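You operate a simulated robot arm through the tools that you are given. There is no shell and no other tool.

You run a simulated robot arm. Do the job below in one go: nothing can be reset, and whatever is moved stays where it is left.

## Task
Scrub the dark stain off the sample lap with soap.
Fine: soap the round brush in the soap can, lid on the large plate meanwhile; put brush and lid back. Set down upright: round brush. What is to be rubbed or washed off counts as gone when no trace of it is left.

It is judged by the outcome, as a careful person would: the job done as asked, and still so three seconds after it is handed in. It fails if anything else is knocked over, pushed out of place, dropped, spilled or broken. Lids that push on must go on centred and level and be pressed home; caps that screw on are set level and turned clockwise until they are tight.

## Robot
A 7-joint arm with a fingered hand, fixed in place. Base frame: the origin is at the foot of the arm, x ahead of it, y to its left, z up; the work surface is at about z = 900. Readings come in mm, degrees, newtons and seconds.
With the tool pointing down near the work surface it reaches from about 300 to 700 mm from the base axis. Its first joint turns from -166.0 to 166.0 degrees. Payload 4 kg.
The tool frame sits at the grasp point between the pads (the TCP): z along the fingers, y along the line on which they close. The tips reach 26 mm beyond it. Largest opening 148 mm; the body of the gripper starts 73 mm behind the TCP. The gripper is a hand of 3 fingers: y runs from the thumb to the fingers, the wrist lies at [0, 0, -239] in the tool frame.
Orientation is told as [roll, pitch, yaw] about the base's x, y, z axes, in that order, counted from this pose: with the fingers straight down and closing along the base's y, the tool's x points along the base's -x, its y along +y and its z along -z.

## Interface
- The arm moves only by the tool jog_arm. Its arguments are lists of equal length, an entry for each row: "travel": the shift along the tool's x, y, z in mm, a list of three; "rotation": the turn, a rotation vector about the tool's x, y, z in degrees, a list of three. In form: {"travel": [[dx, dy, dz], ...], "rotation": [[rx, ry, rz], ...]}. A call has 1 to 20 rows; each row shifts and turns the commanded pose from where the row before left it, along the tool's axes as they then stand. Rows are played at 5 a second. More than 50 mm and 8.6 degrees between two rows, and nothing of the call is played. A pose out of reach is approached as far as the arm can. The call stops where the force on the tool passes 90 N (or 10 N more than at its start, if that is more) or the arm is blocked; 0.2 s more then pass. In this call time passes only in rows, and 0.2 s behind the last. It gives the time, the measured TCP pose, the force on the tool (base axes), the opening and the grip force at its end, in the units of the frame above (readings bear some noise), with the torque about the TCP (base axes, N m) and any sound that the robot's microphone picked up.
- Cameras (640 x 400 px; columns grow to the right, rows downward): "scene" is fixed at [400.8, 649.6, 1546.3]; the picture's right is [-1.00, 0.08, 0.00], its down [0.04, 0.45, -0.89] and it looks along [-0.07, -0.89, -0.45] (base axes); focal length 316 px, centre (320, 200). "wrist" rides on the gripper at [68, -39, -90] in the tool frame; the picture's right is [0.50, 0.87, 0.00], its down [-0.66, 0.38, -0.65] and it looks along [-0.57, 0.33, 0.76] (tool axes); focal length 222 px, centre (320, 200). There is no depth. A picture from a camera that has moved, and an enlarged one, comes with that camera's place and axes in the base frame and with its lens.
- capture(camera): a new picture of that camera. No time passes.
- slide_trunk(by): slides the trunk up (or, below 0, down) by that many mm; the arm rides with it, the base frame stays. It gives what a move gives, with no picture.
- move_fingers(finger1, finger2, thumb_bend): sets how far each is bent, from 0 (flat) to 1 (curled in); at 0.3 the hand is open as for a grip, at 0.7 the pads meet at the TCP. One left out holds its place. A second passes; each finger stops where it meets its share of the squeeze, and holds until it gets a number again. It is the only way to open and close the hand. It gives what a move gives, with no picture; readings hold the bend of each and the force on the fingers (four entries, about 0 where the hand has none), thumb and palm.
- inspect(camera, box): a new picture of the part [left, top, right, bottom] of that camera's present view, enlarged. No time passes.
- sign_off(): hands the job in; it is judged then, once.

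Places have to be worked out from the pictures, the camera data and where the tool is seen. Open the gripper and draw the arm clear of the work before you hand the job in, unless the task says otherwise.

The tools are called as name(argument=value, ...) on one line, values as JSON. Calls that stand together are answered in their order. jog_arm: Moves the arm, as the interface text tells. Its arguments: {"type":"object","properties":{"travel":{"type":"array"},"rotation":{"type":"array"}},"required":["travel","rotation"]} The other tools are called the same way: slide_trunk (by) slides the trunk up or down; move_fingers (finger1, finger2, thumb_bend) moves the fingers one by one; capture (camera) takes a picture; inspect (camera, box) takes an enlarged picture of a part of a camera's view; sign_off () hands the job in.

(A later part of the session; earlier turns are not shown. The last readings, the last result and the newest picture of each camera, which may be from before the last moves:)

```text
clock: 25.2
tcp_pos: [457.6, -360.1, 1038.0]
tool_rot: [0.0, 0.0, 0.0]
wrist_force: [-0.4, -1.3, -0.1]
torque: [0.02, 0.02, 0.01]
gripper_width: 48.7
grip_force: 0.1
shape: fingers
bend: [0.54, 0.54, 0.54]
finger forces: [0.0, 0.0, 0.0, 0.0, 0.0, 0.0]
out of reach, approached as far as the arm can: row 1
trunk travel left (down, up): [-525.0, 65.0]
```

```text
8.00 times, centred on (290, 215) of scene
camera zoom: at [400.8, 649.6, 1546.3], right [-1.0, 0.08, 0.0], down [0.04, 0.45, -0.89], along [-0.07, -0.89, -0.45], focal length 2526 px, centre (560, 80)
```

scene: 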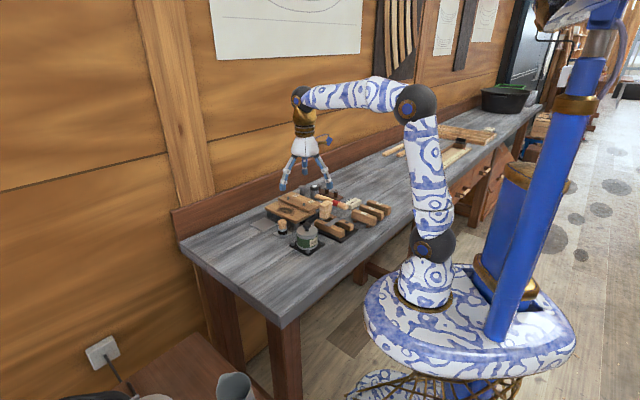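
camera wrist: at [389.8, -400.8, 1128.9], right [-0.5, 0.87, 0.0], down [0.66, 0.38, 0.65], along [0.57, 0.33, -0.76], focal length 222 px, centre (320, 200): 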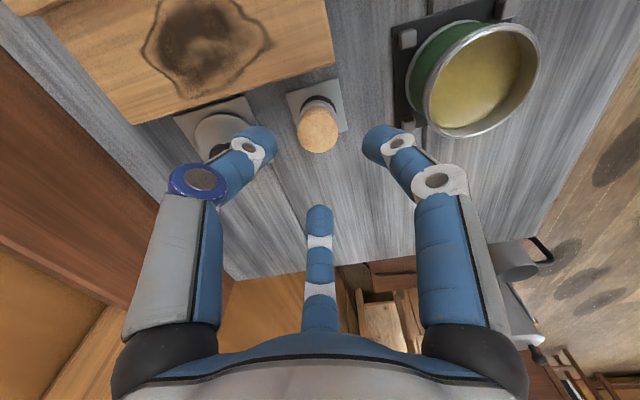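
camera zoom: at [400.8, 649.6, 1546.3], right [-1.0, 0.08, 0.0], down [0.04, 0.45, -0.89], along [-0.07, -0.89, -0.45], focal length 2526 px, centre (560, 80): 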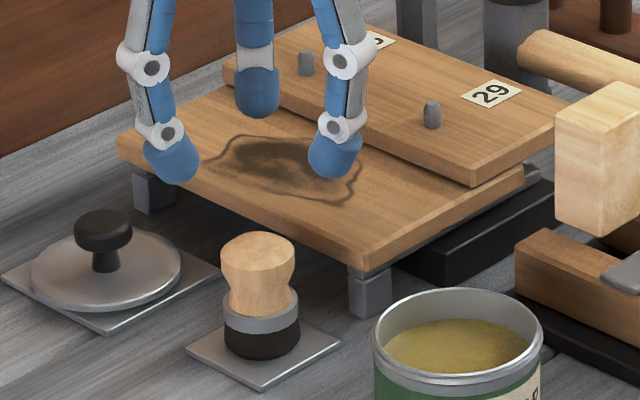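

The brush axis is at about (457.3,-363.5), with handle waist near z 934. I open slightly, shift -1.7 in y, and descend in stages to TCP z of about 975.

move_fingers(finger1=0.5, finger2=0.5, thumb_bend=0.5)

jog_arm(travel=[[0.5, -1.7, 10], [0, 0, 20], [0, 0, 15], [0, 0, 10], [0, 0, 8]], rotation=[[0, 0, 0], [0, 0, 0], [0, 0, 0], [0, 0, 0], [0, 0, 0]])

capture(camera="wrist")

inspect(camera="scene", box=[265, 190, 315, 240])

```text
clock: 26.2
tcp_pos: [457.8, -361.7, 1037.8]
tool_rot: [0.1, 0.1, 0.0]
wrist_force: [-0.4, -0.5, -0.4]
torque: [0.01, 0.0, 0.01]
gripper_width: 61.9
grip_force: 0.1
shape: fingers
bend: [0.5, 0.5, 0.5]
finger forces: [0.1, 0.1, 0.1, 0.0, 0.0, 0.0]
trunk travel left (down, up): [-525.0, 65.0]
```

```text
clock: 27.4
tcp_pos: [457.4, -363.3, 975.9]
tool_rot: [0.0, 0.0, 0.0]
wrist_force: [0.2, 0.5, 0.1]
torque: [0.0, 0.01, -0.02]
gripper_width: 61.7
grip_force: 0.1
shape: fingers
bend: [0.5, 0.5, 0.5]
finger forces: [0.1, 0.0, 0.0, 0.0, 0.0, 0.1]
trunk travel left (down, up): [-525.0, 65.0]
```

```text
taken
camera wrist: at [389.6, -403.2, 1066.5], right [-0.5, 0.87, 0.0], down [0.66, 0.38, 0.65], along [0.57, 0.33, -0.76], focal length 222 px, centre (320, 200)
```

wrist: 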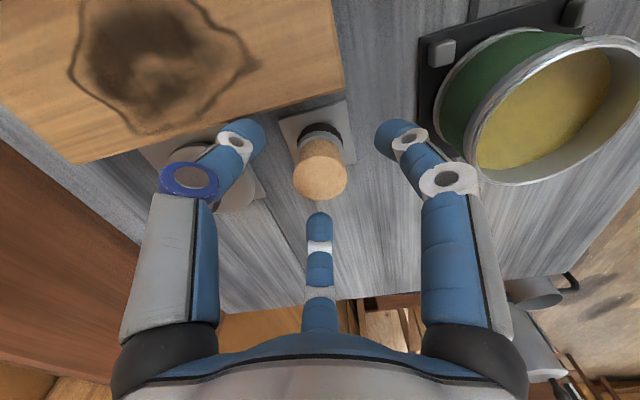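

```text
8.00 times, centred on (290, 215) of scene
camera zoom: at [400.8, 649.6, 1546.3], right [-1.0, 0.08, 0.0], down [0.04, 0.45, -0.89], along [-0.07, -0.89, -0.45], focal length 2526 px, centre (560, 80)
```

zoom: 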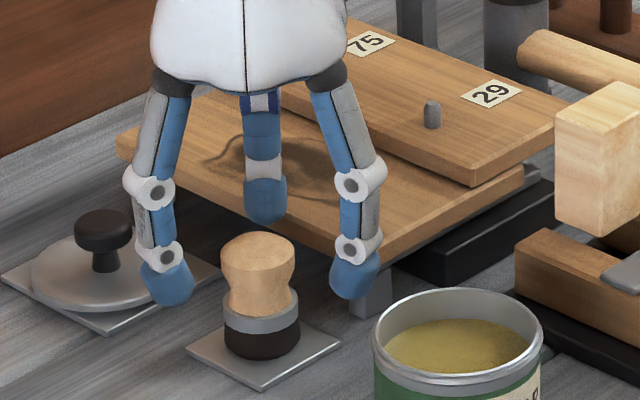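

The hand is centred over the brush. I lower 11 mm more so the tips meet the handle's waist above the ferrule, then close gently.

jog_arm(travel=[[0, 0.5, 6], [0, 0, 5]], rotation=[[0, 0, 0], [0, 0, 0]])

move_fingers(finger1=0.6, finger2=0.6, thumb_bend=0.6)

capture(camera="wrist")

inspect(camera="scene", box=[265, 190, 315, 240])

```text
clock: 28.0
tcp_pos: [455.7, -361.5, 965.8]
tool_rot: [0.0, 0.0, -0.1]
wrist_force: [-1.0, 0.0, 0.1]
torque: [0.03, 0.0, 0.01]
gripper_width: 61.9
grip_force: 0.1
shape: fingers
bend: [0.5, 0.5, 0.5]
finger forces: [0.0, 0.0, 0.0, 0.1, 0.0, 0.1]
trunk travel left (down, up): [-525.0, 65.0]
```

```text
clock: 29.0
tcp_pos: [456.9, -362.5, 965.3]
tool_rot: [0.0, 0.0, -0.1]
wrist_force: [-0.2, 0.1, -0.2]
torque: [0.0, -0.01, 0.02]
gripper_width: 30.0
grip_force: 0.3
shape: fingers
bend: [0.6, 0.6, 0.6]
finger forces: [0.0, 0.1, 0.1, 0.1, 0.0, 0.0]
trunk travel left (down, up): [-525.0, 65.0]
```

```text
taken
camera wrist: at [389.1, -402.5, 1055.2], right [-0.5, 0.87, 0.0], down [0.66, 0.38, 0.65], along [0.57, 0.33, -0.76], focal length 222 px, centre (320, 200)
```

wrist: 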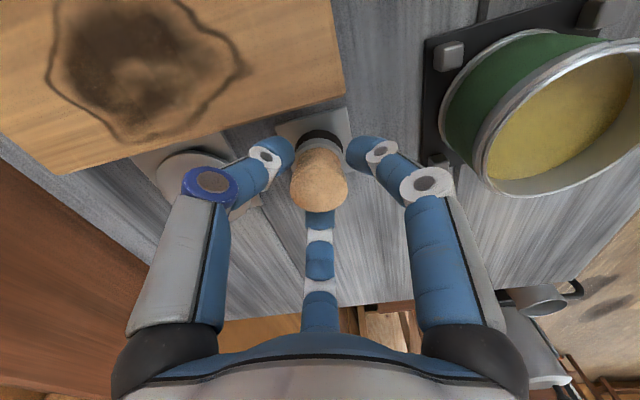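

```text
8.00 times, centred on (290, 215) of scene
camera zoom: at [400.8, 649.6, 1546.3], right [-1.0, 0.08, 0.0], down [0.04, 0.45, -0.89], along [-0.07, -0.89, -0.45], focal length 2526 px, centre (560, 80)
```

zoom: 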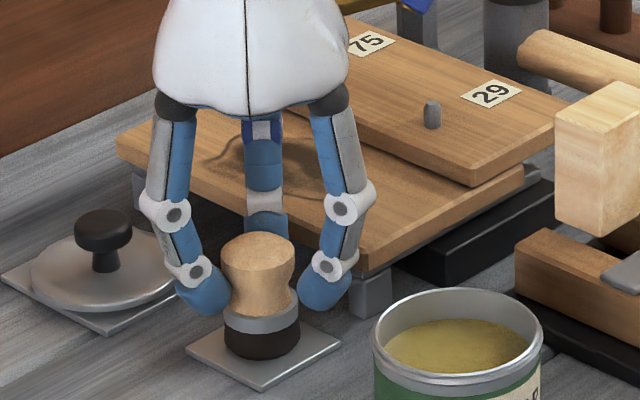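

The tips are right beside the waist, just above the ferrule. I close to 0.66 and then tighten.

move_fingers(finger1=0.66, finger2=0.66, thumb_bend=0.66)

inspect(camera="scene", box=[265, 190, 315, 240])

```text
clock: 30.0
tcp_pos: [456.5, -363.6, 964.9]
tool_rot: [0.0, 0.0, 0.1]
wrist_force: [0.0, -0.6, 0.0]
torque: [0.03, 0.01, 0.0]
gripper_width: 21.3
grip_force: 5.0
shape: fingers
bend: [0.62, 0.62, 0.64]
finger forces: [3.0, 3.5, 0.0, 0.1, 3.7, 0.0]
trunk travel left (down, up): [-525.0, 65.0]
```

```text
8.00 times, centred on (290, 215) of scene
camera zoom: at [400.8, 649.6, 1546.3], right [-1.0, 0.08, 0.0], down [0.04, 0.45, -0.89], along [-0.07, -0.89, -0.45], focal length 2526 px, centre (560, 80)
```

zoom: 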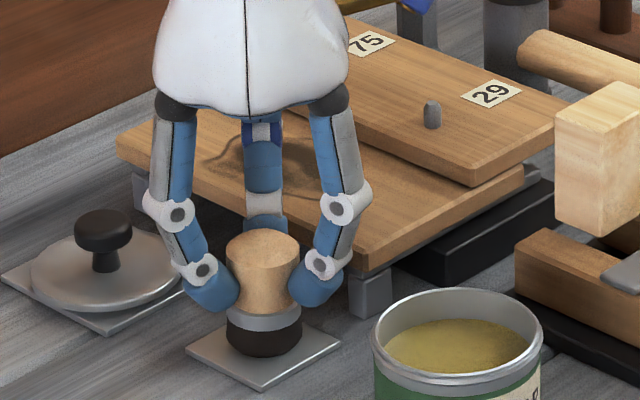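

All three fingers hold the waist and the brush is centred in the hand. I tighten for scrubbing, then lift slightly to check that it comes up straight.

move_fingers(finger1=0.76, finger2=0.76, thumb_bend=0.77)

jog_arm(travel=[[0, 0, -5], [0, 0, -5], [0, 0, -10]], rotation=[[0, 0, 0], [0, 0, 0], [0, 0, 0]])

capture(camera="wrist")

inspect(camera="scene", box=[265, 190, 315, 240])

```text
clock: 31.0
tcp_pos: [457.2, -363.2, 964.5]
tool_rot: [0.1, -0.1, 0.1]
wrist_force: [-0.7, -0.1, -0.2]
torque: [0.0, -0.03, 0.01]
gripper_width: 17.2
grip_force: 15.1
shape: fingers
bend: [0.62, 0.61, 0.66]
finger forces: [7.6, 9.1, 0.0, 0.0, 13.7, 0.0]
trunk travel left (down, up): [-525.0, 65.0]
```

```text
clock: 31.8
tcp_pos: [457.5, -363.2, 984.4]
tool_rot: [0.1, 0.0, 0.0]
wrist_force: [0.0, -0.5, -1.6]
torque: [-0.01, 0.03, 0.03]
gripper_width: 17.0
grip_force: 15.3
shape: fingers
bend: [0.62, 0.61, 0.66]
finger forces: [7.6, 9.1, 0.0, 0.0, 13.7, 0.0]
trunk travel left (down, up): [-525.0, 65.0]
```

```text
taken
camera wrist: at [389.1, -402.6, 1075.4], right [-0.5, 0.87, 0.0], down [0.66, 0.38, 0.65], along [0.57, 0.33, -0.76], focal length 222 px, centre (320, 200)
```

wrist: 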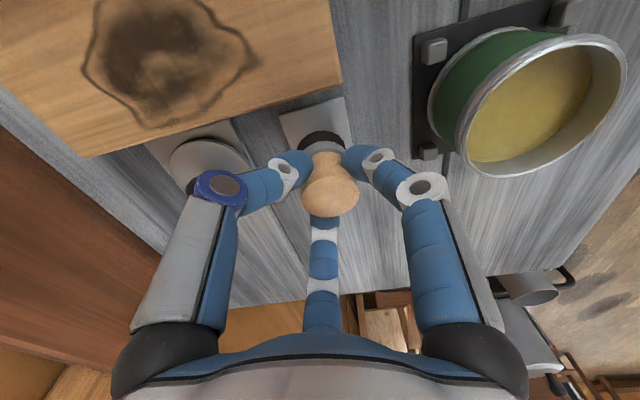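

```text
8.00 times, centred on (290, 215) of scene
camera zoom: at [400.8, 649.6, 1546.3], right [-1.0, 0.08, 0.0], down [0.04, 0.45, -0.89], along [-0.07, -0.89, -0.45], focal length 2526 px, centre (560, 80)
```

zoom: 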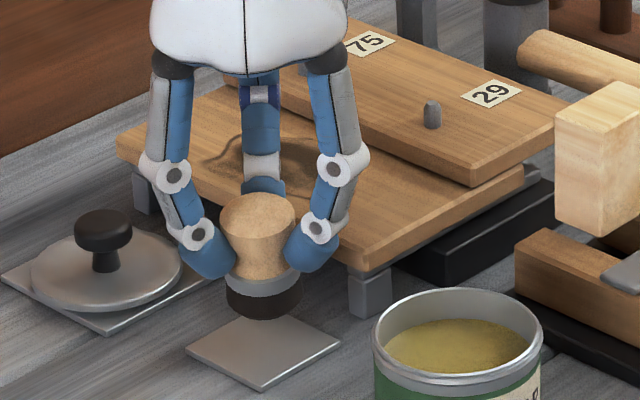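

The brush is up. I zoom in to check its tilt in the grip and where its bristles sit relative to the TCP.

inspect(camera="scene", box=[275, 200, 305, 235])

inspect(camera="wrist", box=[240, 100, 400, 230])

```text
11.43 times, centred on (290, 218) of scene
camera zoom: at [400.8, 649.6, 1546.3], right [-1.0, 0.08, 0.0], down [0.04, 0.45, -0.89], along [-0.07, -0.89, -0.45], focal length 3609 px, centre (663, 0)
```

zoom: 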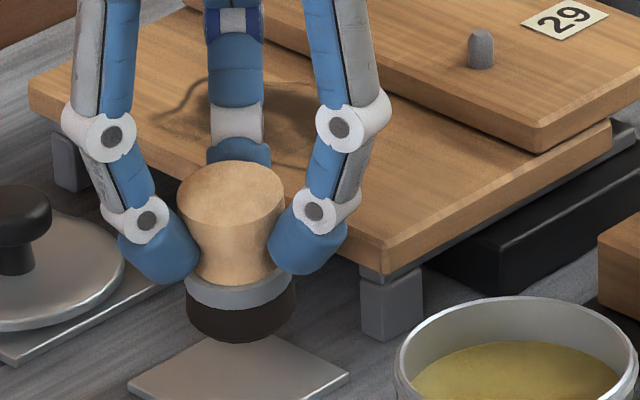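

```text
3.08 times, centred on (320, 165) of wrist
camera zoom: at [389.1, -402.6, 1075.4], right [-0.5, 0.87, 0.0], down [0.66, 0.38, 0.65], along [0.57, 0.33, -0.76], focal length 684 px, centre (320, 308)
```

zoom: 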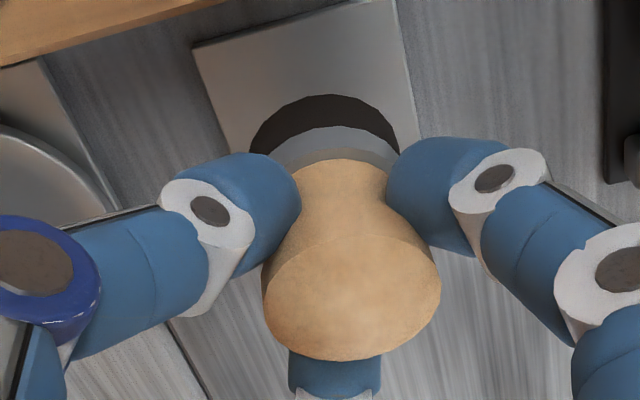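

The brush leans a few degrees toward +y in the grip, because the thumb pushed harder and the hand was off by about 2.5 mm. I'll set it back on its plate, release, re-centre by +2.5 mm in y, and regrip evenly.

jog_arm(travel=[[0, 0, 10], [0, 0, 6], [0, 0, 2.5]], rotation=[[0, 0, 0], [0, 0, 0], [0, 0, 0]])

move_fingers(finger1=0.66, finger2=0.66, thumb_bend=0.66)

inspect(camera="wrist", box=[240, 100, 400, 230])

inspect(camera="scene", box=[275, 200, 305, 235])

```text
clock: 32.6
tcp_pos: [457.2, -363.5, 966.0]
tool_rot: [0.1, 0.1, 0.0]
wrist_force: [0.5, -0.5, -0.7]
torque: [-0.01, 0.02, 0.02]
gripper_width: 17.0
grip_force: 15.7
shape: fingers
bend: [0.62, 0.61, 0.66]
finger forces: [7.6, 9.1, 0.0, 0.0, 13.6, 0.1]
trunk travel left (down, up): [-525.0, 65.0]
```

```text
clock: 33.6
tcp_pos: [456.9, -362.8, 965.6]
tool_rot: [0.0, 0.1, 0.0]
wrist_force: [0.2, -0.5, -0.6]
torque: [0.02, 0.0, -0.04]
gripper_width: 18.5
grip_force: 4.3
shape: fingers
bend: [0.63, 0.61, 0.65]
finger forces: [2.5, 3.5, 0.0, 0.0, 2.8, 0.1]
trunk travel left (down, up): [-525.0, 65.0]
```

```text
3.08 times, centred on (320, 165) of wrist
camera zoom: at [389.2, -402.7, 1056.2], right [-0.5, 0.87, 0.0], down [0.66, 0.38, 0.65], along [0.57, 0.33, -0.76], focal length 684 px, centre (320, 308)
```

zoom: 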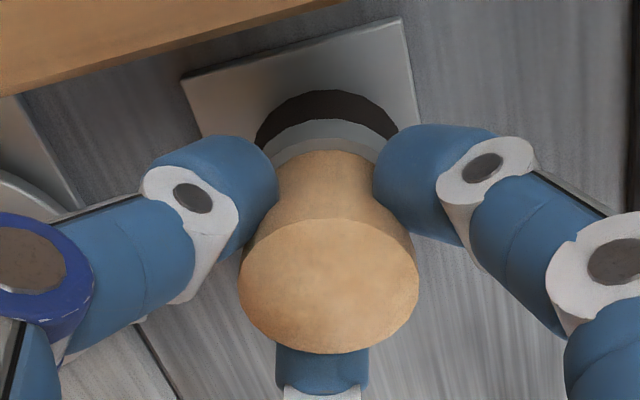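

```text
11.43 times, centred on (290, 218) of scene
camera zoom: at [400.8, 649.6, 1546.3], right [-1.0, 0.08, 0.0], down [0.04, 0.45, -0.89], along [-0.07, -0.89, -0.45], focal length 3609 px, centre (663, 0)
```

zoom: 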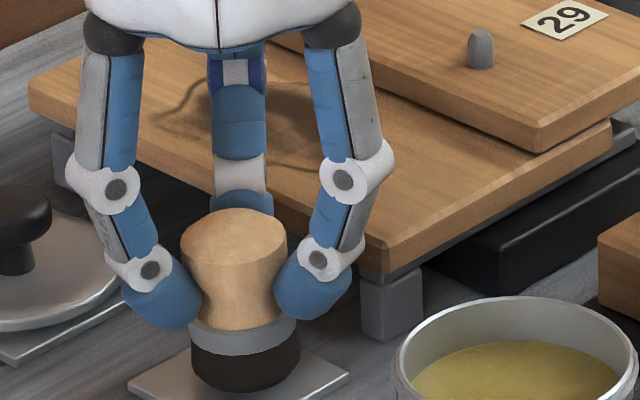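

Loosened, the brush stands upright again. I open, shift the hand by about (-0.7,+1.8), and regrip with balanced commands.

move_fingers(finger1=0.58, finger2=0.58, thumb_bend=0.58)

jog_arm(travel=[[0.7, 1.8, 0.5]], rotation=[[0, 0, 0]])

move_fingers(finger1=0.67, finger2=0.67, thumb_bend=0.67)

inspect(camera="wrist", box=[240, 100, 400, 230])

inspect(camera="scene", box=[275, 200, 305, 235])

```text
clock: 34.6
tcp_pos: [456.5, -362.9, 966.0]
tool_rot: [0.0, 0.0, 0.0]
wrist_force: [0.2, 0.2, -0.3]
torque: [0.01, 0.01, -0.02]
gripper_width: 38.6
grip_force: 0.0
shape: fingers
bend: [0.57, 0.57, 0.57]
finger forces: [0.1, 0.0, 0.0, 0.0, 0.0, 0.0]
trunk travel left (down, up): [-525.0, 65.0]
```

```text
clock: 35.0
tcp_pos: [455.6, -361.0, 964.6]
tool_rot: [0.1, 0.0, 0.0]
wrist_force: [-0.5, 0.8, -0.3]
torque: [0.01, 0.0, 0.0]
gripper_width: 38.4
grip_force: 0.0
shape: fingers
bend: [0.57, 0.57, 0.57]
finger forces: [0.0, 0.0, 0.0, 0.1, 0.1, 0.0]
trunk travel left (down, up): [-525.0, 65.0]
```

```text
clock: 36.0
tcp_pos: [455.9, -361.5, 965.1]
tool_rot: [0.0, 0.0, 0.0]
wrist_force: [-0.3, 1.0, 0.9]
torque: [0.01, -0.01, -0.04]
gripper_width: 21.6
grip_force: 7.0
shape: fingers
bend: [0.62, 0.62, 0.64]
finger forces: [3.9, 4.4, 0.0, 0.1, 4.9, 0.0]
trunk travel left (down, up): [-525.0, 65.0]
```

```text
3.08 times, centred on (320, 165) of wrist
camera zoom: at [388.6, -401.2, 1055.6], right [-0.5, 0.87, 0.0], down [0.66, 0.38, 0.65], along [0.57, 0.33, -0.76], focal length 684 px, centre (320, 308)
```

zoom: 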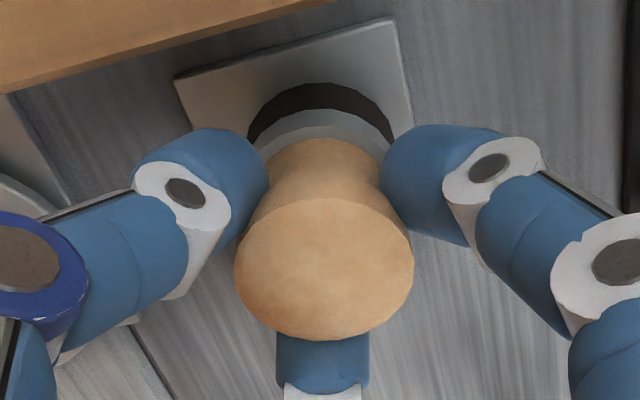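

```text
11.43 times, centred on (290, 218) of scene
camera zoom: at [400.8, 649.6, 1546.3], right [-1.0, 0.08, 0.0], down [0.04, 0.45, -0.89], along [-0.07, -0.89, -0.45], focal length 3609 px, centre (663, 0)
```

zoom: 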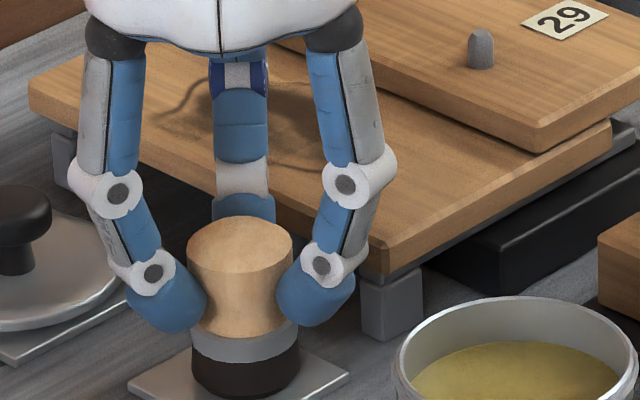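

The brush is vertical and centred with even forces. I tighten evenly, giving the stiffer thumb a smaller command, then lift again to check.

move_fingers(finger1=0.75, finger2=0.75, thumb_bend=0.7)

jog_arm(travel=[[0, 0, -5], [0, 0, -5], [0, 0, -10]], rotation=[[0, 0, 0], [0, 0, 0], [0, 0, 0]])

inspect(camera="wrist", box=[240, 100, 400, 230])

inspect(camera="scene", box=[275, 200, 305, 235])

```text
clock: 37.0
tcp_pos: [455.9, -361.4, 965.2]
tool_rot: [0.0, 0.0, 0.0]
wrist_force: [0.0, 1.2, 0.8]
torque: [0.0, 0.01, 0.03]
gripper_width: 19.9
grip_force: 11.9
shape: fingers
bend: [0.62, 0.62, 0.65]
finger forces: [7.3, 7.4, 0.1, 0.1, 8.4, 0.1]
trunk travel left (down, up): [-525.0, 65.0]
```

```text
clock: 37.8
tcp_pos: [456.0, -360.9, 985.4]
tool_rot: [0.0, 0.0, 0.0]
wrist_force: [-0.1, 0.8, -1.0]
torque: [0.01, 0.0, -0.02]
gripper_width: 19.9
grip_force: 11.1
shape: fingers
bend: [0.62, 0.62, 0.65]
finger forces: [7.2, 7.5, 0.0, 0.0, 8.4, 0.1]
trunk travel left (down, up): [-525.0, 65.0]
```

```text
3.08 times, centred on (320, 165) of wrist
camera zoom: at [389.5, -400.6, 1075.9], right [-0.5, 0.87, 0.0], down [0.66, 0.38, 0.65], along [0.57, 0.33, -0.76], focal length 684 px, centre (320, 308)
```

zoom: 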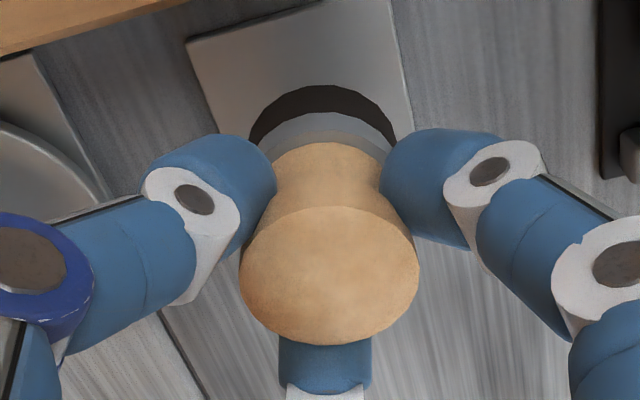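

```text
11.43 times, centred on (290, 218) of scene
camera zoom: at [400.8, 649.6, 1546.3], right [-1.0, 0.08, 0.0], down [0.04, 0.45, -0.89], along [-0.07, -0.89, -0.45], focal length 3609 px, centre (663, 0)
```

zoom: 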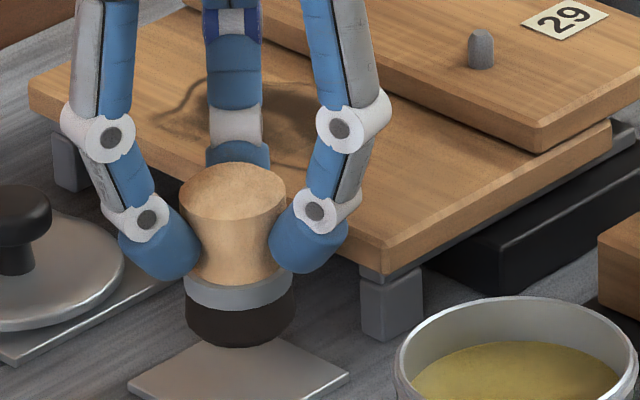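

The grip is straight now, with bristles about 62 mm below the TCP. I lift and carry the brush over the soap can.

jog_arm(travel=[[0, 0, -25], [0, 0, -25], [17, 16.2, 0], [17, 16.2, 0], [17, 16.2, 0], [17, 16.2, 0], [17, 16.2, 0]], rotation=[[0, 0, 0], [0, 0, 0], [0, 0, 0], [0, 0, 0], [0, 0, 0], [0, 0, 0], [0, 0, 0]])

capture(camera="wrist")

inspect(camera="scene", box=[285, 190, 335, 250])

```text
clock: 39.4
tcp_pos: [370.3, -280.6, 1036.5]
tool_rot: [0.0, 0.0, 0.1]
wrist_force: [1.4, 0.0, -0.7]
torque: [-0.03, -0.03, -0.02]
gripper_width: 20.0
grip_force: 10.9
shape: fingers
bend: [0.63, 0.62, 0.65]
finger forces: [7.1, 7.4, 0.1, 0.0, 8.1, 0.1]
trunk travel left (down, up): [-525.0, 65.0]
```

```text
taken
camera wrist: at [303.0, -320.2, 1125.6], right [-0.5, 0.87, 0.0], down [0.66, 0.38, 0.65], along [0.57, 0.33, -0.76], focal length 222 px, centre (320, 200)
```

wrist: 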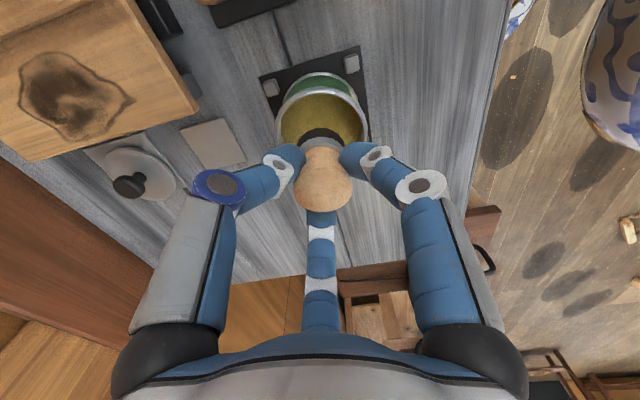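

```text
6.67 times, centred on (310, 220) of scene
camera zoom: at [400.8, 649.6, 1546.3], right [-1.0, 0.08, 0.0], down [0.04, 0.45, -0.89], along [-0.07, -0.89, -0.45], focal length 2105 px, centre (387, 67)
```

zoom: 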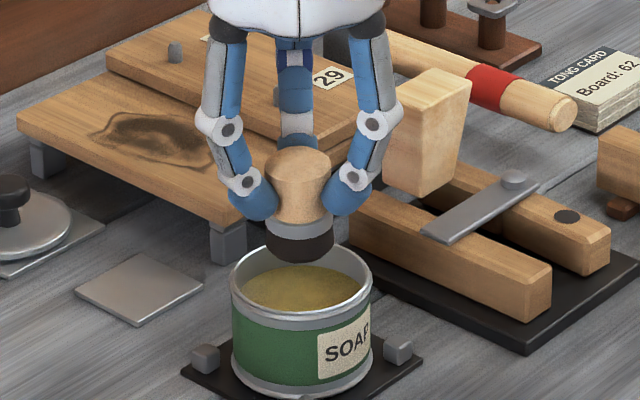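

The brush is centred above the can. I lower it toward the soap in stages, watching the force.

jog_arm(travel=[[0, 0, 10], [0, 0, 10], [0, 0, 5]], rotation=[[0, 0, 0], [0, 0, 0], [0, 0, 0]])

inspect(camera="scene", box=[285, 190, 335, 250])

inspect(camera="wrist", box=[220, 50, 420, 230])

```text
clock: 40.2
tcp_pos: [370.6, -281.1, 1009.8]
tool_rot: [0.0, 0.0, 0.0]
wrist_force: [0.5, -1.3, -1.7]
torque: [0.02, -0.04, 0.02]
gripper_width: 20.1
grip_force: 11.5
shape: fingers
bend: [0.63, 0.62, 0.65]
finger forces: [7.1, 7.3, 0.0, 0.0, 8.1, 0.0]
trunk travel left (down, up): [-525.0, 65.0]
```

```text
6.67 times, centred on (310, 220) of scene
camera zoom: at [400.8, 649.6, 1546.3], right [-1.0, 0.08, 0.0], down [0.04, 0.45, -0.89], along [-0.07, -0.89, -0.45], focal length 2105 px, centre (387, 67)
```

zoom: 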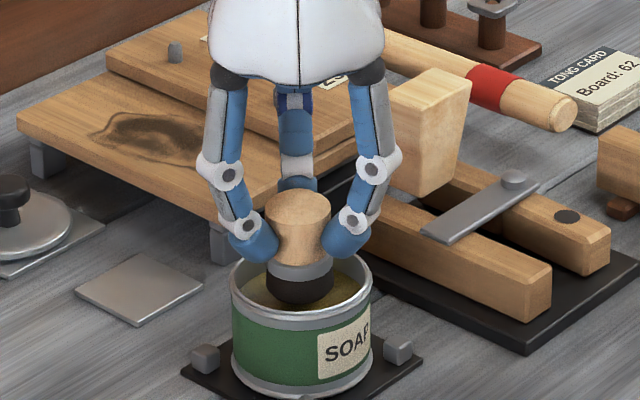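

```text
2.22 times, centred on (320, 140) of wrist
camera zoom: at [303.4, -320.6, 1100.3], right [-0.5, 0.87, 0.0], down [0.66, 0.38, 0.65], along [0.57, 0.33, -0.76], focal length 494 px, centre (320, 333)
```

zoom: 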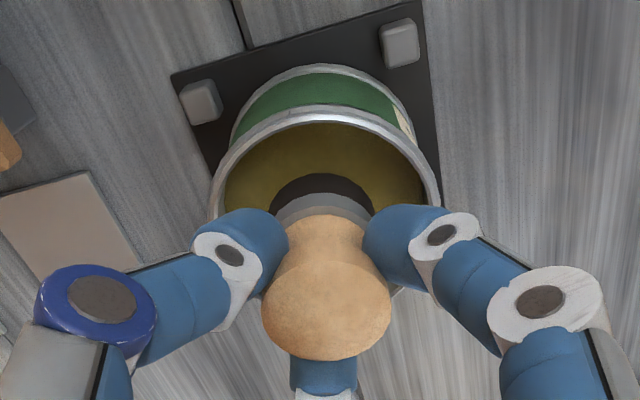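

The bristles are entering the can with clearance all round. I continue down in small steps until I feel the soap.

jog_arm(travel=[[0, 0, 2], [0, 0, 2]], rotation=[[0, 0, 0], [0, 0, 0]])

jog_arm(travel=[[0, 0, 2], [0, 0, 2]], rotation=[[0, 0, 0], [0, 0, 0]])

inspect(camera="scene", box=[290, 205, 330, 245])

inspect(camera="wrist", box=[220, 50, 420, 230])

```text
clock: 40.8
tcp_pos: [370.1, -281.2, 1006.4]
tool_rot: [-0.1, 0.0, 0.0]
wrist_force: [1.0, -0.4, 0.2]
torque: [-0.01, -0.01, -0.03]
gripper_width: 19.7
grip_force: 11.4
shape: fingers
bend: [0.63, 0.62, 0.65]
finger forces: [7.0, 7.4, 0.1, 0.1, 8.2, 0.0]
trunk travel left (down, up): [-525.0, 65.0]
```

```text
clock: 41.4
tcp_pos: [369.5, -280.6, 1002.3]
tool_rot: [0.0, -0.1, 0.0]
wrist_force: [-0.8, -0.7, 3.9]
torque: [0.02, -0.04, -0.01]
gripper_width: 19.5
grip_force: 11.4
shape: fingers
bend: [0.63, 0.62, 0.65]
finger forces: [7.1, 7.3, 0.0, 0.1, 8.9, 0.1]
trunk travel left (down, up): [-525.0, 65.0]
```

```text
10.00 times, centred on (310, 225) of scene
camera zoom: at [400.8, 649.6, 1546.3], right [-1.0, 0.08, 0.0], down [0.04, 0.45, -0.89], along [-0.07, -0.89, -0.45], focal length 3158 px, centre (420, -50)
```

zoom: 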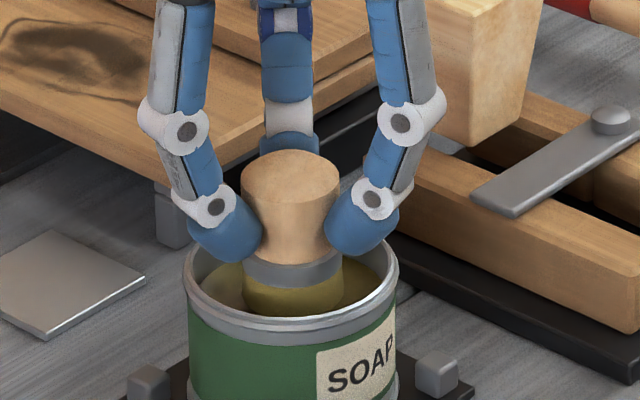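

```text
2.22 times, centred on (320, 140) of wrist
camera zoom: at [302.4, -320.1, 1093.3], right [-0.5, 0.87, 0.0], down [0.66, 0.38, 0.65], along [0.57, 0.33, -0.76], focal length 494 px, centre (320, 333)
```

zoom: 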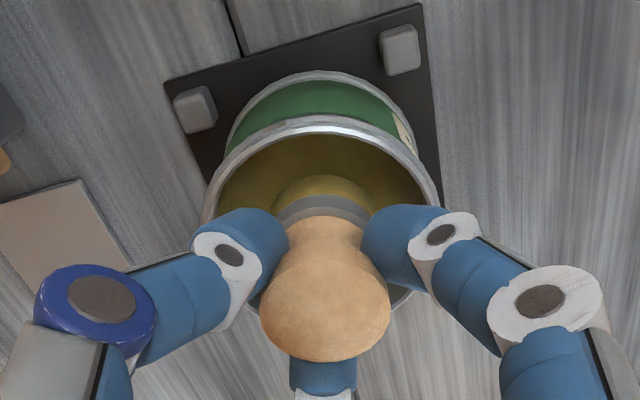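

The bristles took on the soap's colour and I felt the soap at TCP z of about 1002. I lift out and take an enlarged look at the stain to map its outline.

jog_arm(travel=[[0, 0, -5], [0, 0, -10], [0, 0, -15], [0, 0, -15]], rotation=[[0, 0, 0], [0, 0, 0], [0, 0, 0], [0, 0, 0]])

inspect(camera="wrist", box=[0, 0, 240, 150])

inspect(camera="scene", box=[260, 190, 325, 231])

inspect(camera="scene", box=[290, 205, 330, 245])

```text
clock: 42.4
tcp_pos: [370.1, -280.5, 1049.0]
tool_rot: [0.0, 0.0, 0.0]
wrist_force: [0.7, -0.4, 0.0]
torque: [0.01, 0.01, 0.0]
gripper_width: 19.4
grip_force: 12.4
shape: fingers
bend: [0.63, 0.62, 0.65]
finger forces: [7.7, 8.3, 0.0, 0.1, 8.5, 0.0]
trunk travel left (down, up): [-525.0, 65.0]
```

```text
2.67 times, centred on (120, 75) of wrist
camera zoom: at [302.9, -320.0, 1137.9], right [-0.5, 0.87, 0.0], down [0.66, 0.38, 0.65], along [0.57, 0.33, -0.76], focal length 592 px, centre (853, 533)
```

zoom: 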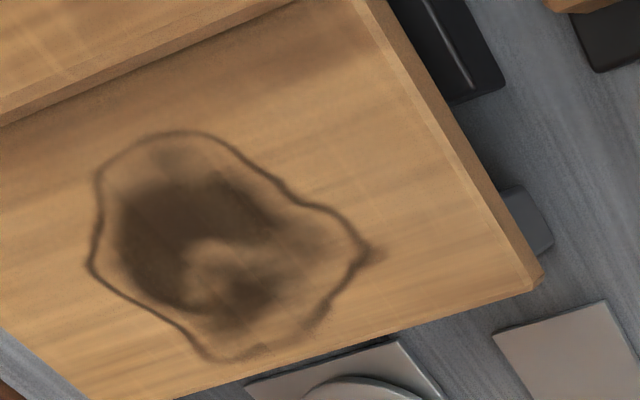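

```text
9.76 times, centred on (292, 210) of scene
camera zoom: at [400.8, 649.6, 1546.3], right [-1.0, 0.08, 0.0], down [0.04, 0.45, -0.89], along [-0.07, -0.89, -0.45], focal length 3081 px, centre (588, 98)
```

zoom: 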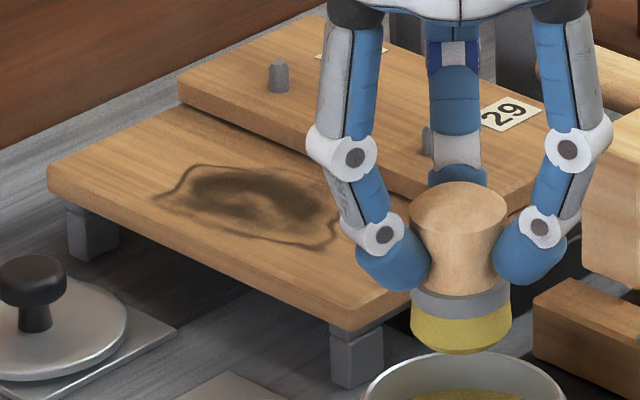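

```text
10.00 times, centred on (310, 225) of scene
camera zoom: at [400.8, 649.6, 1546.3], right [-1.0, 0.08, 0.0], down [0.04, 0.45, -0.89], along [-0.07, -0.89, -0.45], focal length 3158 px, centre (420, -50)
```

zoom: 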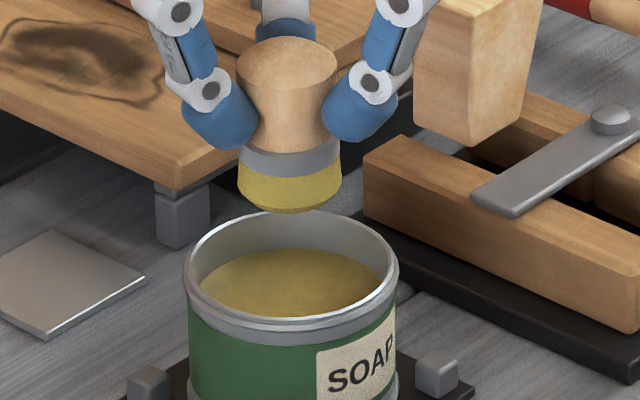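

The bristles are clearly soaped. The stain spans roughly (415..492, -421..-500) on a board with its top near z 940. I move the brush above its middle (445,-460).

jog_arm(travel=[[-12.5, -29.8, 0], [-12.5, -29.8, 0], [-12.5, -29.8, 0], [-12.5, -29.8, 0], [-12.5, -29.8, 0], [-12.5, -29.8, 0]], rotation=[[0, 0, 0], [0, 0, 0], [0, 0, 0], [0, 0, 0], [0, 0, 0], [0, 0, 0]])

capture(camera="wrist")

inspect(camera="scene", box=[260, 180, 330, 240])

```text
clock: 43.8
tcp_pos: [445.6, -459.5, 1046.2]
tool_rot: [0.0, 0.0, 0.0]
wrist_force: [-1.3, 0.6, 0.1]
torque: [0.02, 0.06, 0.0]
gripper_width: 19.6
grip_force: 11.7
shape: fingers
bend: [0.63, 0.62, 0.65]
finger forces: [7.1, 7.6, 0.1, 0.0, 8.1, 0.0]
trunk travel left (down, up): [-525.0, 65.0]
```

```text
taken
camera wrist: at [377.5, -499.3, 1137.5], right [-0.5, 0.87, 0.0], down [0.66, 0.38, 0.65], along [0.57, 0.33, -0.76], focal length 222 px, centre (320, 200)
```

wrist: 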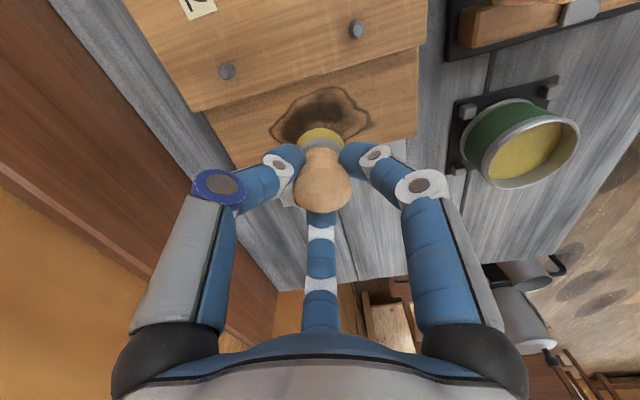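

```text
6.67 times, centred on (295, 210) of scene
camera zoom: at [400.8, 649.6, 1546.3], right [-1.0, 0.08, 0.0], down [0.04, 0.45, -0.89], along [-0.07, -0.89, -0.45], focal length 2105 px, centre (487, 133)
```

zoom: 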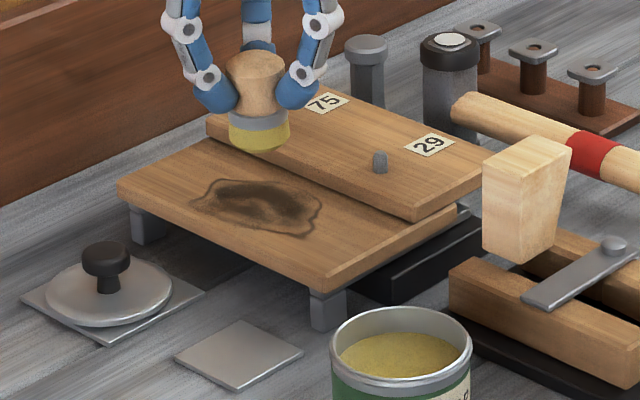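

I'm above the stain. I descend until the bristles are just above the board, then creep to contact.

jog_arm(travel=[[0, 0, 15], [0, 0, 12], [0, 0, 8]], rotation=[[0, 0, 0], [0, 0, 0], [0, 0, 0]])

jog_arm(travel=[[0, 0, 3]], rotation=[[0, 0, 0]])

capture(camera="wrist")

inspect(camera="scene", box=[260, 180, 330, 240])

```text
clock: 44.6
tcp_pos: [444.9, -459.0, 1011.1]
tool_rot: [0.1, 0.0, 0.0]
wrist_force: [0.4, -1.2, -0.5]
torque: [0.02, 0.02, 0.01]
gripper_width: 19.5
grip_force: 10.8
shape: fingers
bend: [0.63, 0.62, 0.65]
finger forces: [6.9, 7.7, 0.0, 0.0, 7.9, 0.0]
trunk travel left (down, up): [-525.0, 65.0]
```

```text
clock: 45.0
tcp_pos: [445.3, -459.6, 1009.3]
tool_rot: [0.0, 0.0, 0.0]
wrist_force: [-1.1, -0.3, -1.0]
torque: [0.01, 0.01, -0.03]
gripper_width: 19.5
grip_force: 10.4
shape: fingers
bend: [0.63, 0.62, 0.65]
finger forces: [6.8, 7.7, 0.0, 0.0, 8.0, 0.1]
trunk travel left (down, up): [-525.0, 65.0]
```

```text
taken
camera wrist: at [377.5, -498.9, 1099.9], right [-0.5, 0.87, 0.0], down [0.66, 0.38, 0.65], along [0.57, 0.33, -0.76], focal length 222 px, centre (320, 200)
```

wrist: 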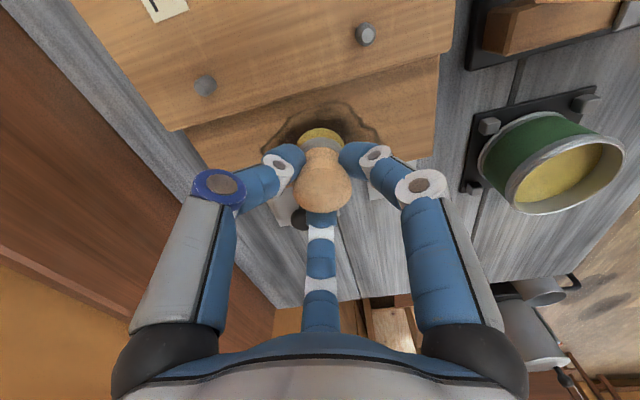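

```text
6.67 times, centred on (295, 210) of scene
camera zoom: at [400.8, 649.6, 1546.3], right [-1.0, 0.08, 0.0], down [0.04, 0.45, -0.89], along [-0.07, -0.89, -0.45], focal length 2105 px, centre (487, 133)
```

zoom: 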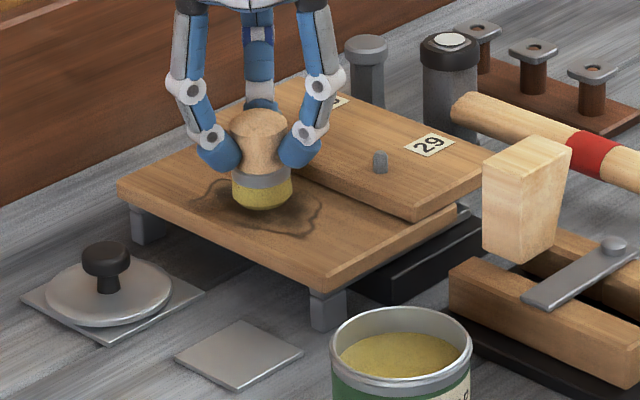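

Still just above the board. I go down in 2 mm steps to feel contact.

jog_arm(travel=[[0, 0, 2]], rotation=[[0, 0, 0]])

jog_arm(travel=[[0, 0, 2]], rotation=[[0, 0, 0]])

jog_arm(travel=[[0, 0, 2]], rotation=[[0, 0, 0]])

```text
clock: 45.4
tcp_pos: [445.5, -461.1, 1008.0]
tool_rot: [-0.1, 0.1, 0.0]
wrist_force: [-0.3, -0.4, -0.4]
torque: [0.02, 0.02, -0.02]
gripper_width: 19.4
grip_force: 11.2
shape: fingers
bend: [0.63, 0.62, 0.65]
finger forces: [6.8, 7.8, 0.1, 0.0, 8.1, 0.0]
trunk travel left (down, up): [-525.0, 65.0]
```

```text
clock: 45.8
tcp_pos: [445.5, -459.9, 1006.0]
tool_rot: [0.0, 0.0, 0.1]
wrist_force: [0.1, 0.3, -1.3]
torque: [-0.01, -0.02, -0.01]
gripper_width: 19.4
grip_force: 11.4
shape: fingers
bend: [0.63, 0.62, 0.65]
finger forces: [6.9, 7.7, 0.0, 0.0, 7.9, 0.1]
trunk travel left (down, up): [-525.0, 65.0]
```

```text
clock: 46.2
tcp_pos: [443.8, -460.2, 1003.1]
tool_rot: [0.0, 0.0, -0.1]
wrist_force: [0.2, -0.3, -0.6]
torque: [0.02, -0.05, 0.03]
gripper_width: 19.1
grip_force: 11.7
shape: fingers
bend: [0.63, 0.62, 0.65]
finger forces: [6.9, 7.7, 0.0, 0.0, 8.0, 0.0]
trunk travel left (down, up): [-525.0, 65.0]
```

jog_arm(travel=[[0, 0, 1.5]], rotation=[[0, 0, 0]])

jog_arm(travel=[[0, 0, 1.5]], rotation=[[0, 0, 0]])

inspect(camera="scene", box=[270, 190, 310, 225])

```text
clock: 46.6
tcp_pos: [444.2, -459.3, 1003.3]
tool_rot: [-0.1, 0.0, 0.0]
wrist_force: [0.3, 0.0, 3.0]
torque: [0.01, -0.01, 0.01]
gripper_width: 19.2
grip_force: 11.2
shape: fingers
bend: [0.63, 0.62, 0.65]
finger forces: [6.7, 7.0, 0.0, 0.0, 8.3, 0.1]
trunk travel left (down, up): [-525.0, 65.0]
```

```text
clock: 47.0
tcp_pos: [445.7, -459.7, 1001.3]
tool_rot: [0.0, 0.1, 0.0]
wrist_force: [-1.3, -2.1, 8.2]
torque: [0.0, -0.01, 0.01]
gripper_width: 18.9
grip_force: 11.1
shape: fingers
bend: [0.63, 0.62, 0.65]
finger forces: [6.5, 6.5, 0.1, 0.0, 8.6, 0.0]
trunk travel left (down, up): [-525.0, 65.0]
```

```text
11.43 times, centred on (290, 208) of scene
camera zoom: at [400.8, 649.6, 1546.3], right [-1.0, 0.08, 0.0], down [0.04, 0.45, -0.89], along [-0.07, -0.89, -0.45], focal length 3609 px, centre (663, 114)
```

zoom: 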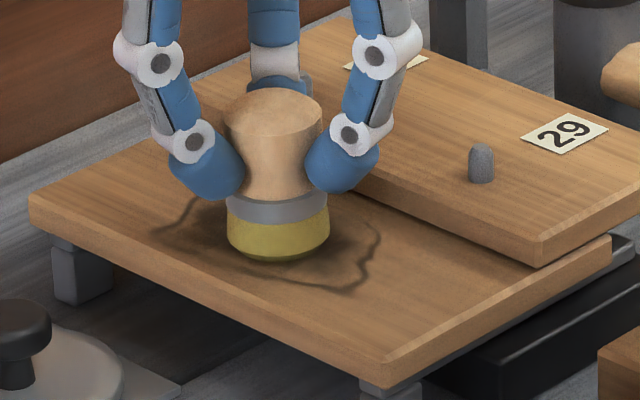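

The bristles press with about 8 N. I make a first stroke along the stain's length at this line and watch the force.

jog_arm(travel=[[-6.4, -6.4, 0], [-6.4, -6.4, 0], [-6.4, -6.4, 0], [-6.4, -6.4, 0], [6.4, 6.4, 0], [6.4, 6.4, 0], [6.4, 6.4, 0], [6.4, 6.4, 0], [6.4, 6.4, 0], [6.4, 6.4, 0], [6.4, 6.4, 0], [6.4, 6.4, 0]], rotation=[[0, 0, 0], [0, 0, 0], [0, 0, 0], [0, 0, 0], [0, 0, 0], [0, 0, 0], [0, 0, 0], [0, 0, 0], [0, 0, 0], [0, 0, 0], [0, 0, 0], [0, 0, 0]])

inspect(camera="scene", box=[265, 185, 315, 225])

inspect(camera="wrist", box=[160, 40, 420, 220])

```text
clock: 49.6
tcp_pos: [421.2, -432.8, 999.4]
tool_rot: [0.0, 0.1, 0.0]
wrist_force: [0.1, 0.0, -0.3]
torque: [0.01, -0.01, -0.03]
gripper_width: 16.4
grip_force: 10.4
shape: fingers
bend: [0.64, 0.63, 0.66]
finger forces: [6.9, 6.9, 0.0, 0.0, 6.7, 0.0]
trunk travel left (down, up): [-525.0, 65.0]
```

```text
10.00 times, centred on (290, 205) of scene
camera zoom: at [400.8, 649.6, 1546.3], right [-1.0, 0.08, 0.0], down [0.04, 0.45, -0.89], along [-0.07, -0.89, -0.45], focal length 3158 px, centre (620, 150)
```

zoom: 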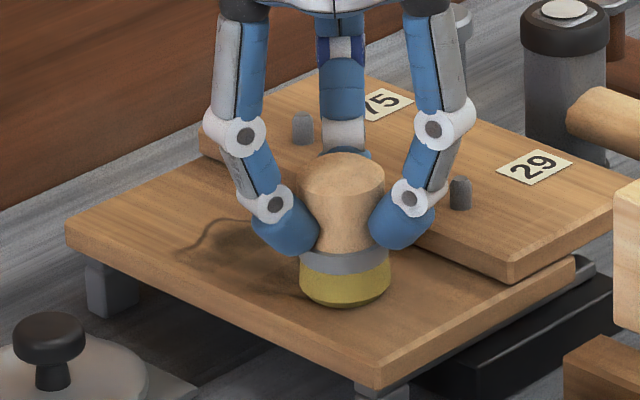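

```text
2.22 times, centred on (290, 130) of wrist
camera zoom: at [352.8, -473.2, 1090.7], right [-0.5, 0.87, 0.0], down [0.66, 0.38, 0.65], along [0.57, 0.33, -0.76], focal length 494 px, centre (387, 356)
```

zoom: 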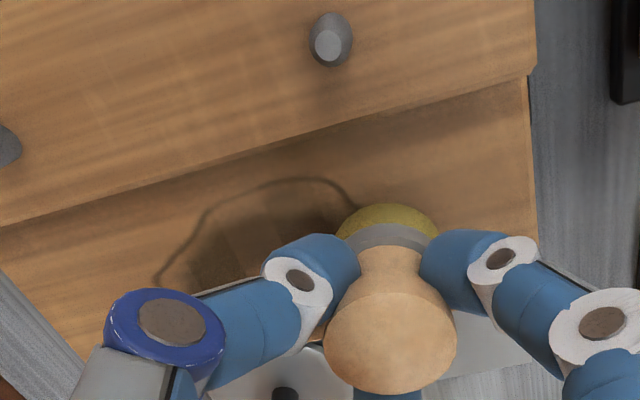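

Where the brush passed, the stain is gone, but contact has been lost: the brush settled about 2 mm up into the grip. I tighten slightly and press down again to a few newtons.

move_fingers(finger1=0.78, finger2=0.78, thumb_bend=0.72)

jog_arm(travel=[[0, 0, 1.5]], rotation=[[0, 0, 0]])

jog_arm(travel=[[0, 0, 1]], rotation=[[0, 0, 0]])

inspect(camera="scene", box=[265, 185, 315, 225])

```text
clock: 50.6
tcp_pos: [420.6, -433.1, 1001.1]
tool_rot: [0.1, -0.1, -0.1]
wrist_force: [-0.2, 0.3, 0.6]
torque: [0.02, -0.04, 0.01]
gripper_width: 15.6
grip_force: 12.0
shape: fingers
bend: [0.64, 0.62, 0.67]
finger forces: [7.5, 7.6, 0.0, 0.0, 8.8, 0.0]
trunk travel left (down, up): [-525.0, 65.0]
```

```text
clock: 51.0
tcp_pos: [419.9, -433.5, 997.3]
tool_rot: [-0.1, 0.0, 0.0]
wrist_force: [0.3, -0.6, 0.6]
torque: [0.01, -0.02, 0.01]
gripper_width: 15.7
grip_force: 12.1
shape: fingers
bend: [0.64, 0.63, 0.67]
finger forces: [7.6, 7.7, 0.0, 0.1, 8.9, 0.0]
trunk travel left (down, up): [-525.0, 65.0]
```

```text
clock: 51.4
tcp_pos: [420.0, -433.7, 998.3]
tool_rot: [0.0, 0.0, 0.0]
wrist_force: [0.7, -0.9, 4.4]
torque: [-0.03, -0.02, 0.0]
gripper_width: 15.6
grip_force: 12.6
shape: fingers
bend: [0.64, 0.63, 0.67]
finger forces: [7.6, 7.7, 0.1, 0.0, 9.9, 0.0]
trunk travel left (down, up): [-525.0, 65.0]
```

```text
10.00 times, centred on (290, 205) of scene
camera zoom: at [400.8, 649.6, 1546.3], right [-1.0, 0.08, 0.0], down [0.04, 0.45, -0.89], along [-0.07, -0.89, -0.45], focal length 3158 px, centre (620, 150)
```

zoom: 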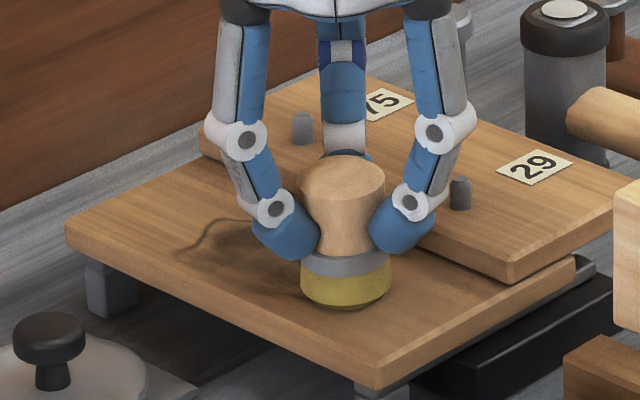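

About 4 N of contact again. I shift toward the upper board side (still 25+ mm from it) and stroke along the stain's far edge.

jog_arm(travel=[[5.3, -5.3, 0], [5.3, -5.3, 0], [-6.7, -6.7, 0], [-6.7, -6.7, 0], [-6.7, -6.7, 0], [-6.7, -6.7, 0], [-6.7, -6.7, 0], [-6.7, -6.7, 0], [-6.7, -6.7, 0], [-6.7, -6.7, 0]], rotation=[[0, 0, 0], [0, 0, 0], [0, 0, 0], [0, 0, 0], [0, 0, 0], [0, 0, 0], [0, 0, 0], [0, 0, 0], [0, 0, 0], [0, 0, 0]])

inspect(camera="scene", box=[265, 185, 315, 225])

inspect(camera="wrist", box=[160, 40, 420, 220])

```text
clock: 53.6
tcp_pos: [461.9, -498.1, 999.0]
tool_rot: [0.0, 0.0, 0.0]
wrist_force: [-0.7, -0.1, 0.2]
torque: [-0.01, -0.02, -0.01]
gripper_width: 15.0
grip_force: 11.9
shape: fingers
bend: [0.64, 0.63, 0.67]
finger forces: [7.5, 8.0, 0.0, 0.0, 8.7, 0.1]
trunk travel left (down, up): [-525.0, 65.0]
```

```text
10.00 times, centred on (290, 205) of scene
camera zoom: at [400.8, 649.6, 1546.3], right [-1.0, 0.08, 0.0], down [0.04, 0.45, -0.89], along [-0.07, -0.89, -0.45], focal length 3158 px, centre (620, 150)
```

zoom: 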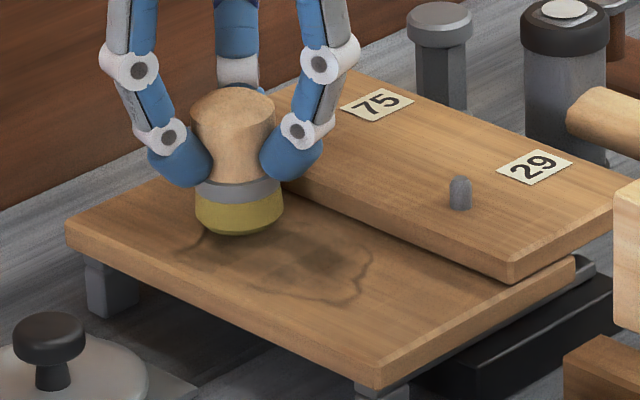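

```text
2.22 times, centred on (290, 130) of wrist
camera zoom: at [395.7, -537.4, 1089.0], right [-0.5, 0.87, 0.0], down [0.66, 0.38, 0.65], along [0.57, 0.33, -0.76], focal length 494 px, centre (387, 356)
```

zoom: 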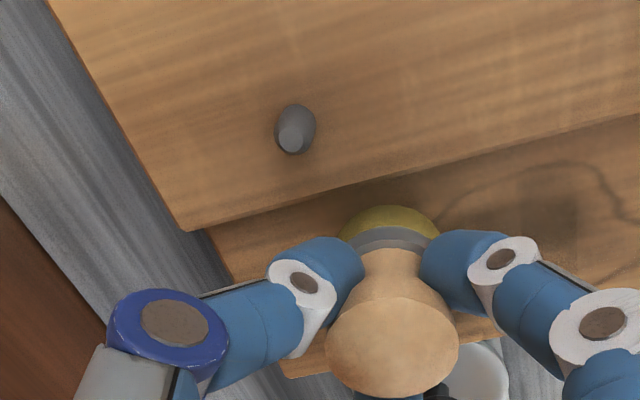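

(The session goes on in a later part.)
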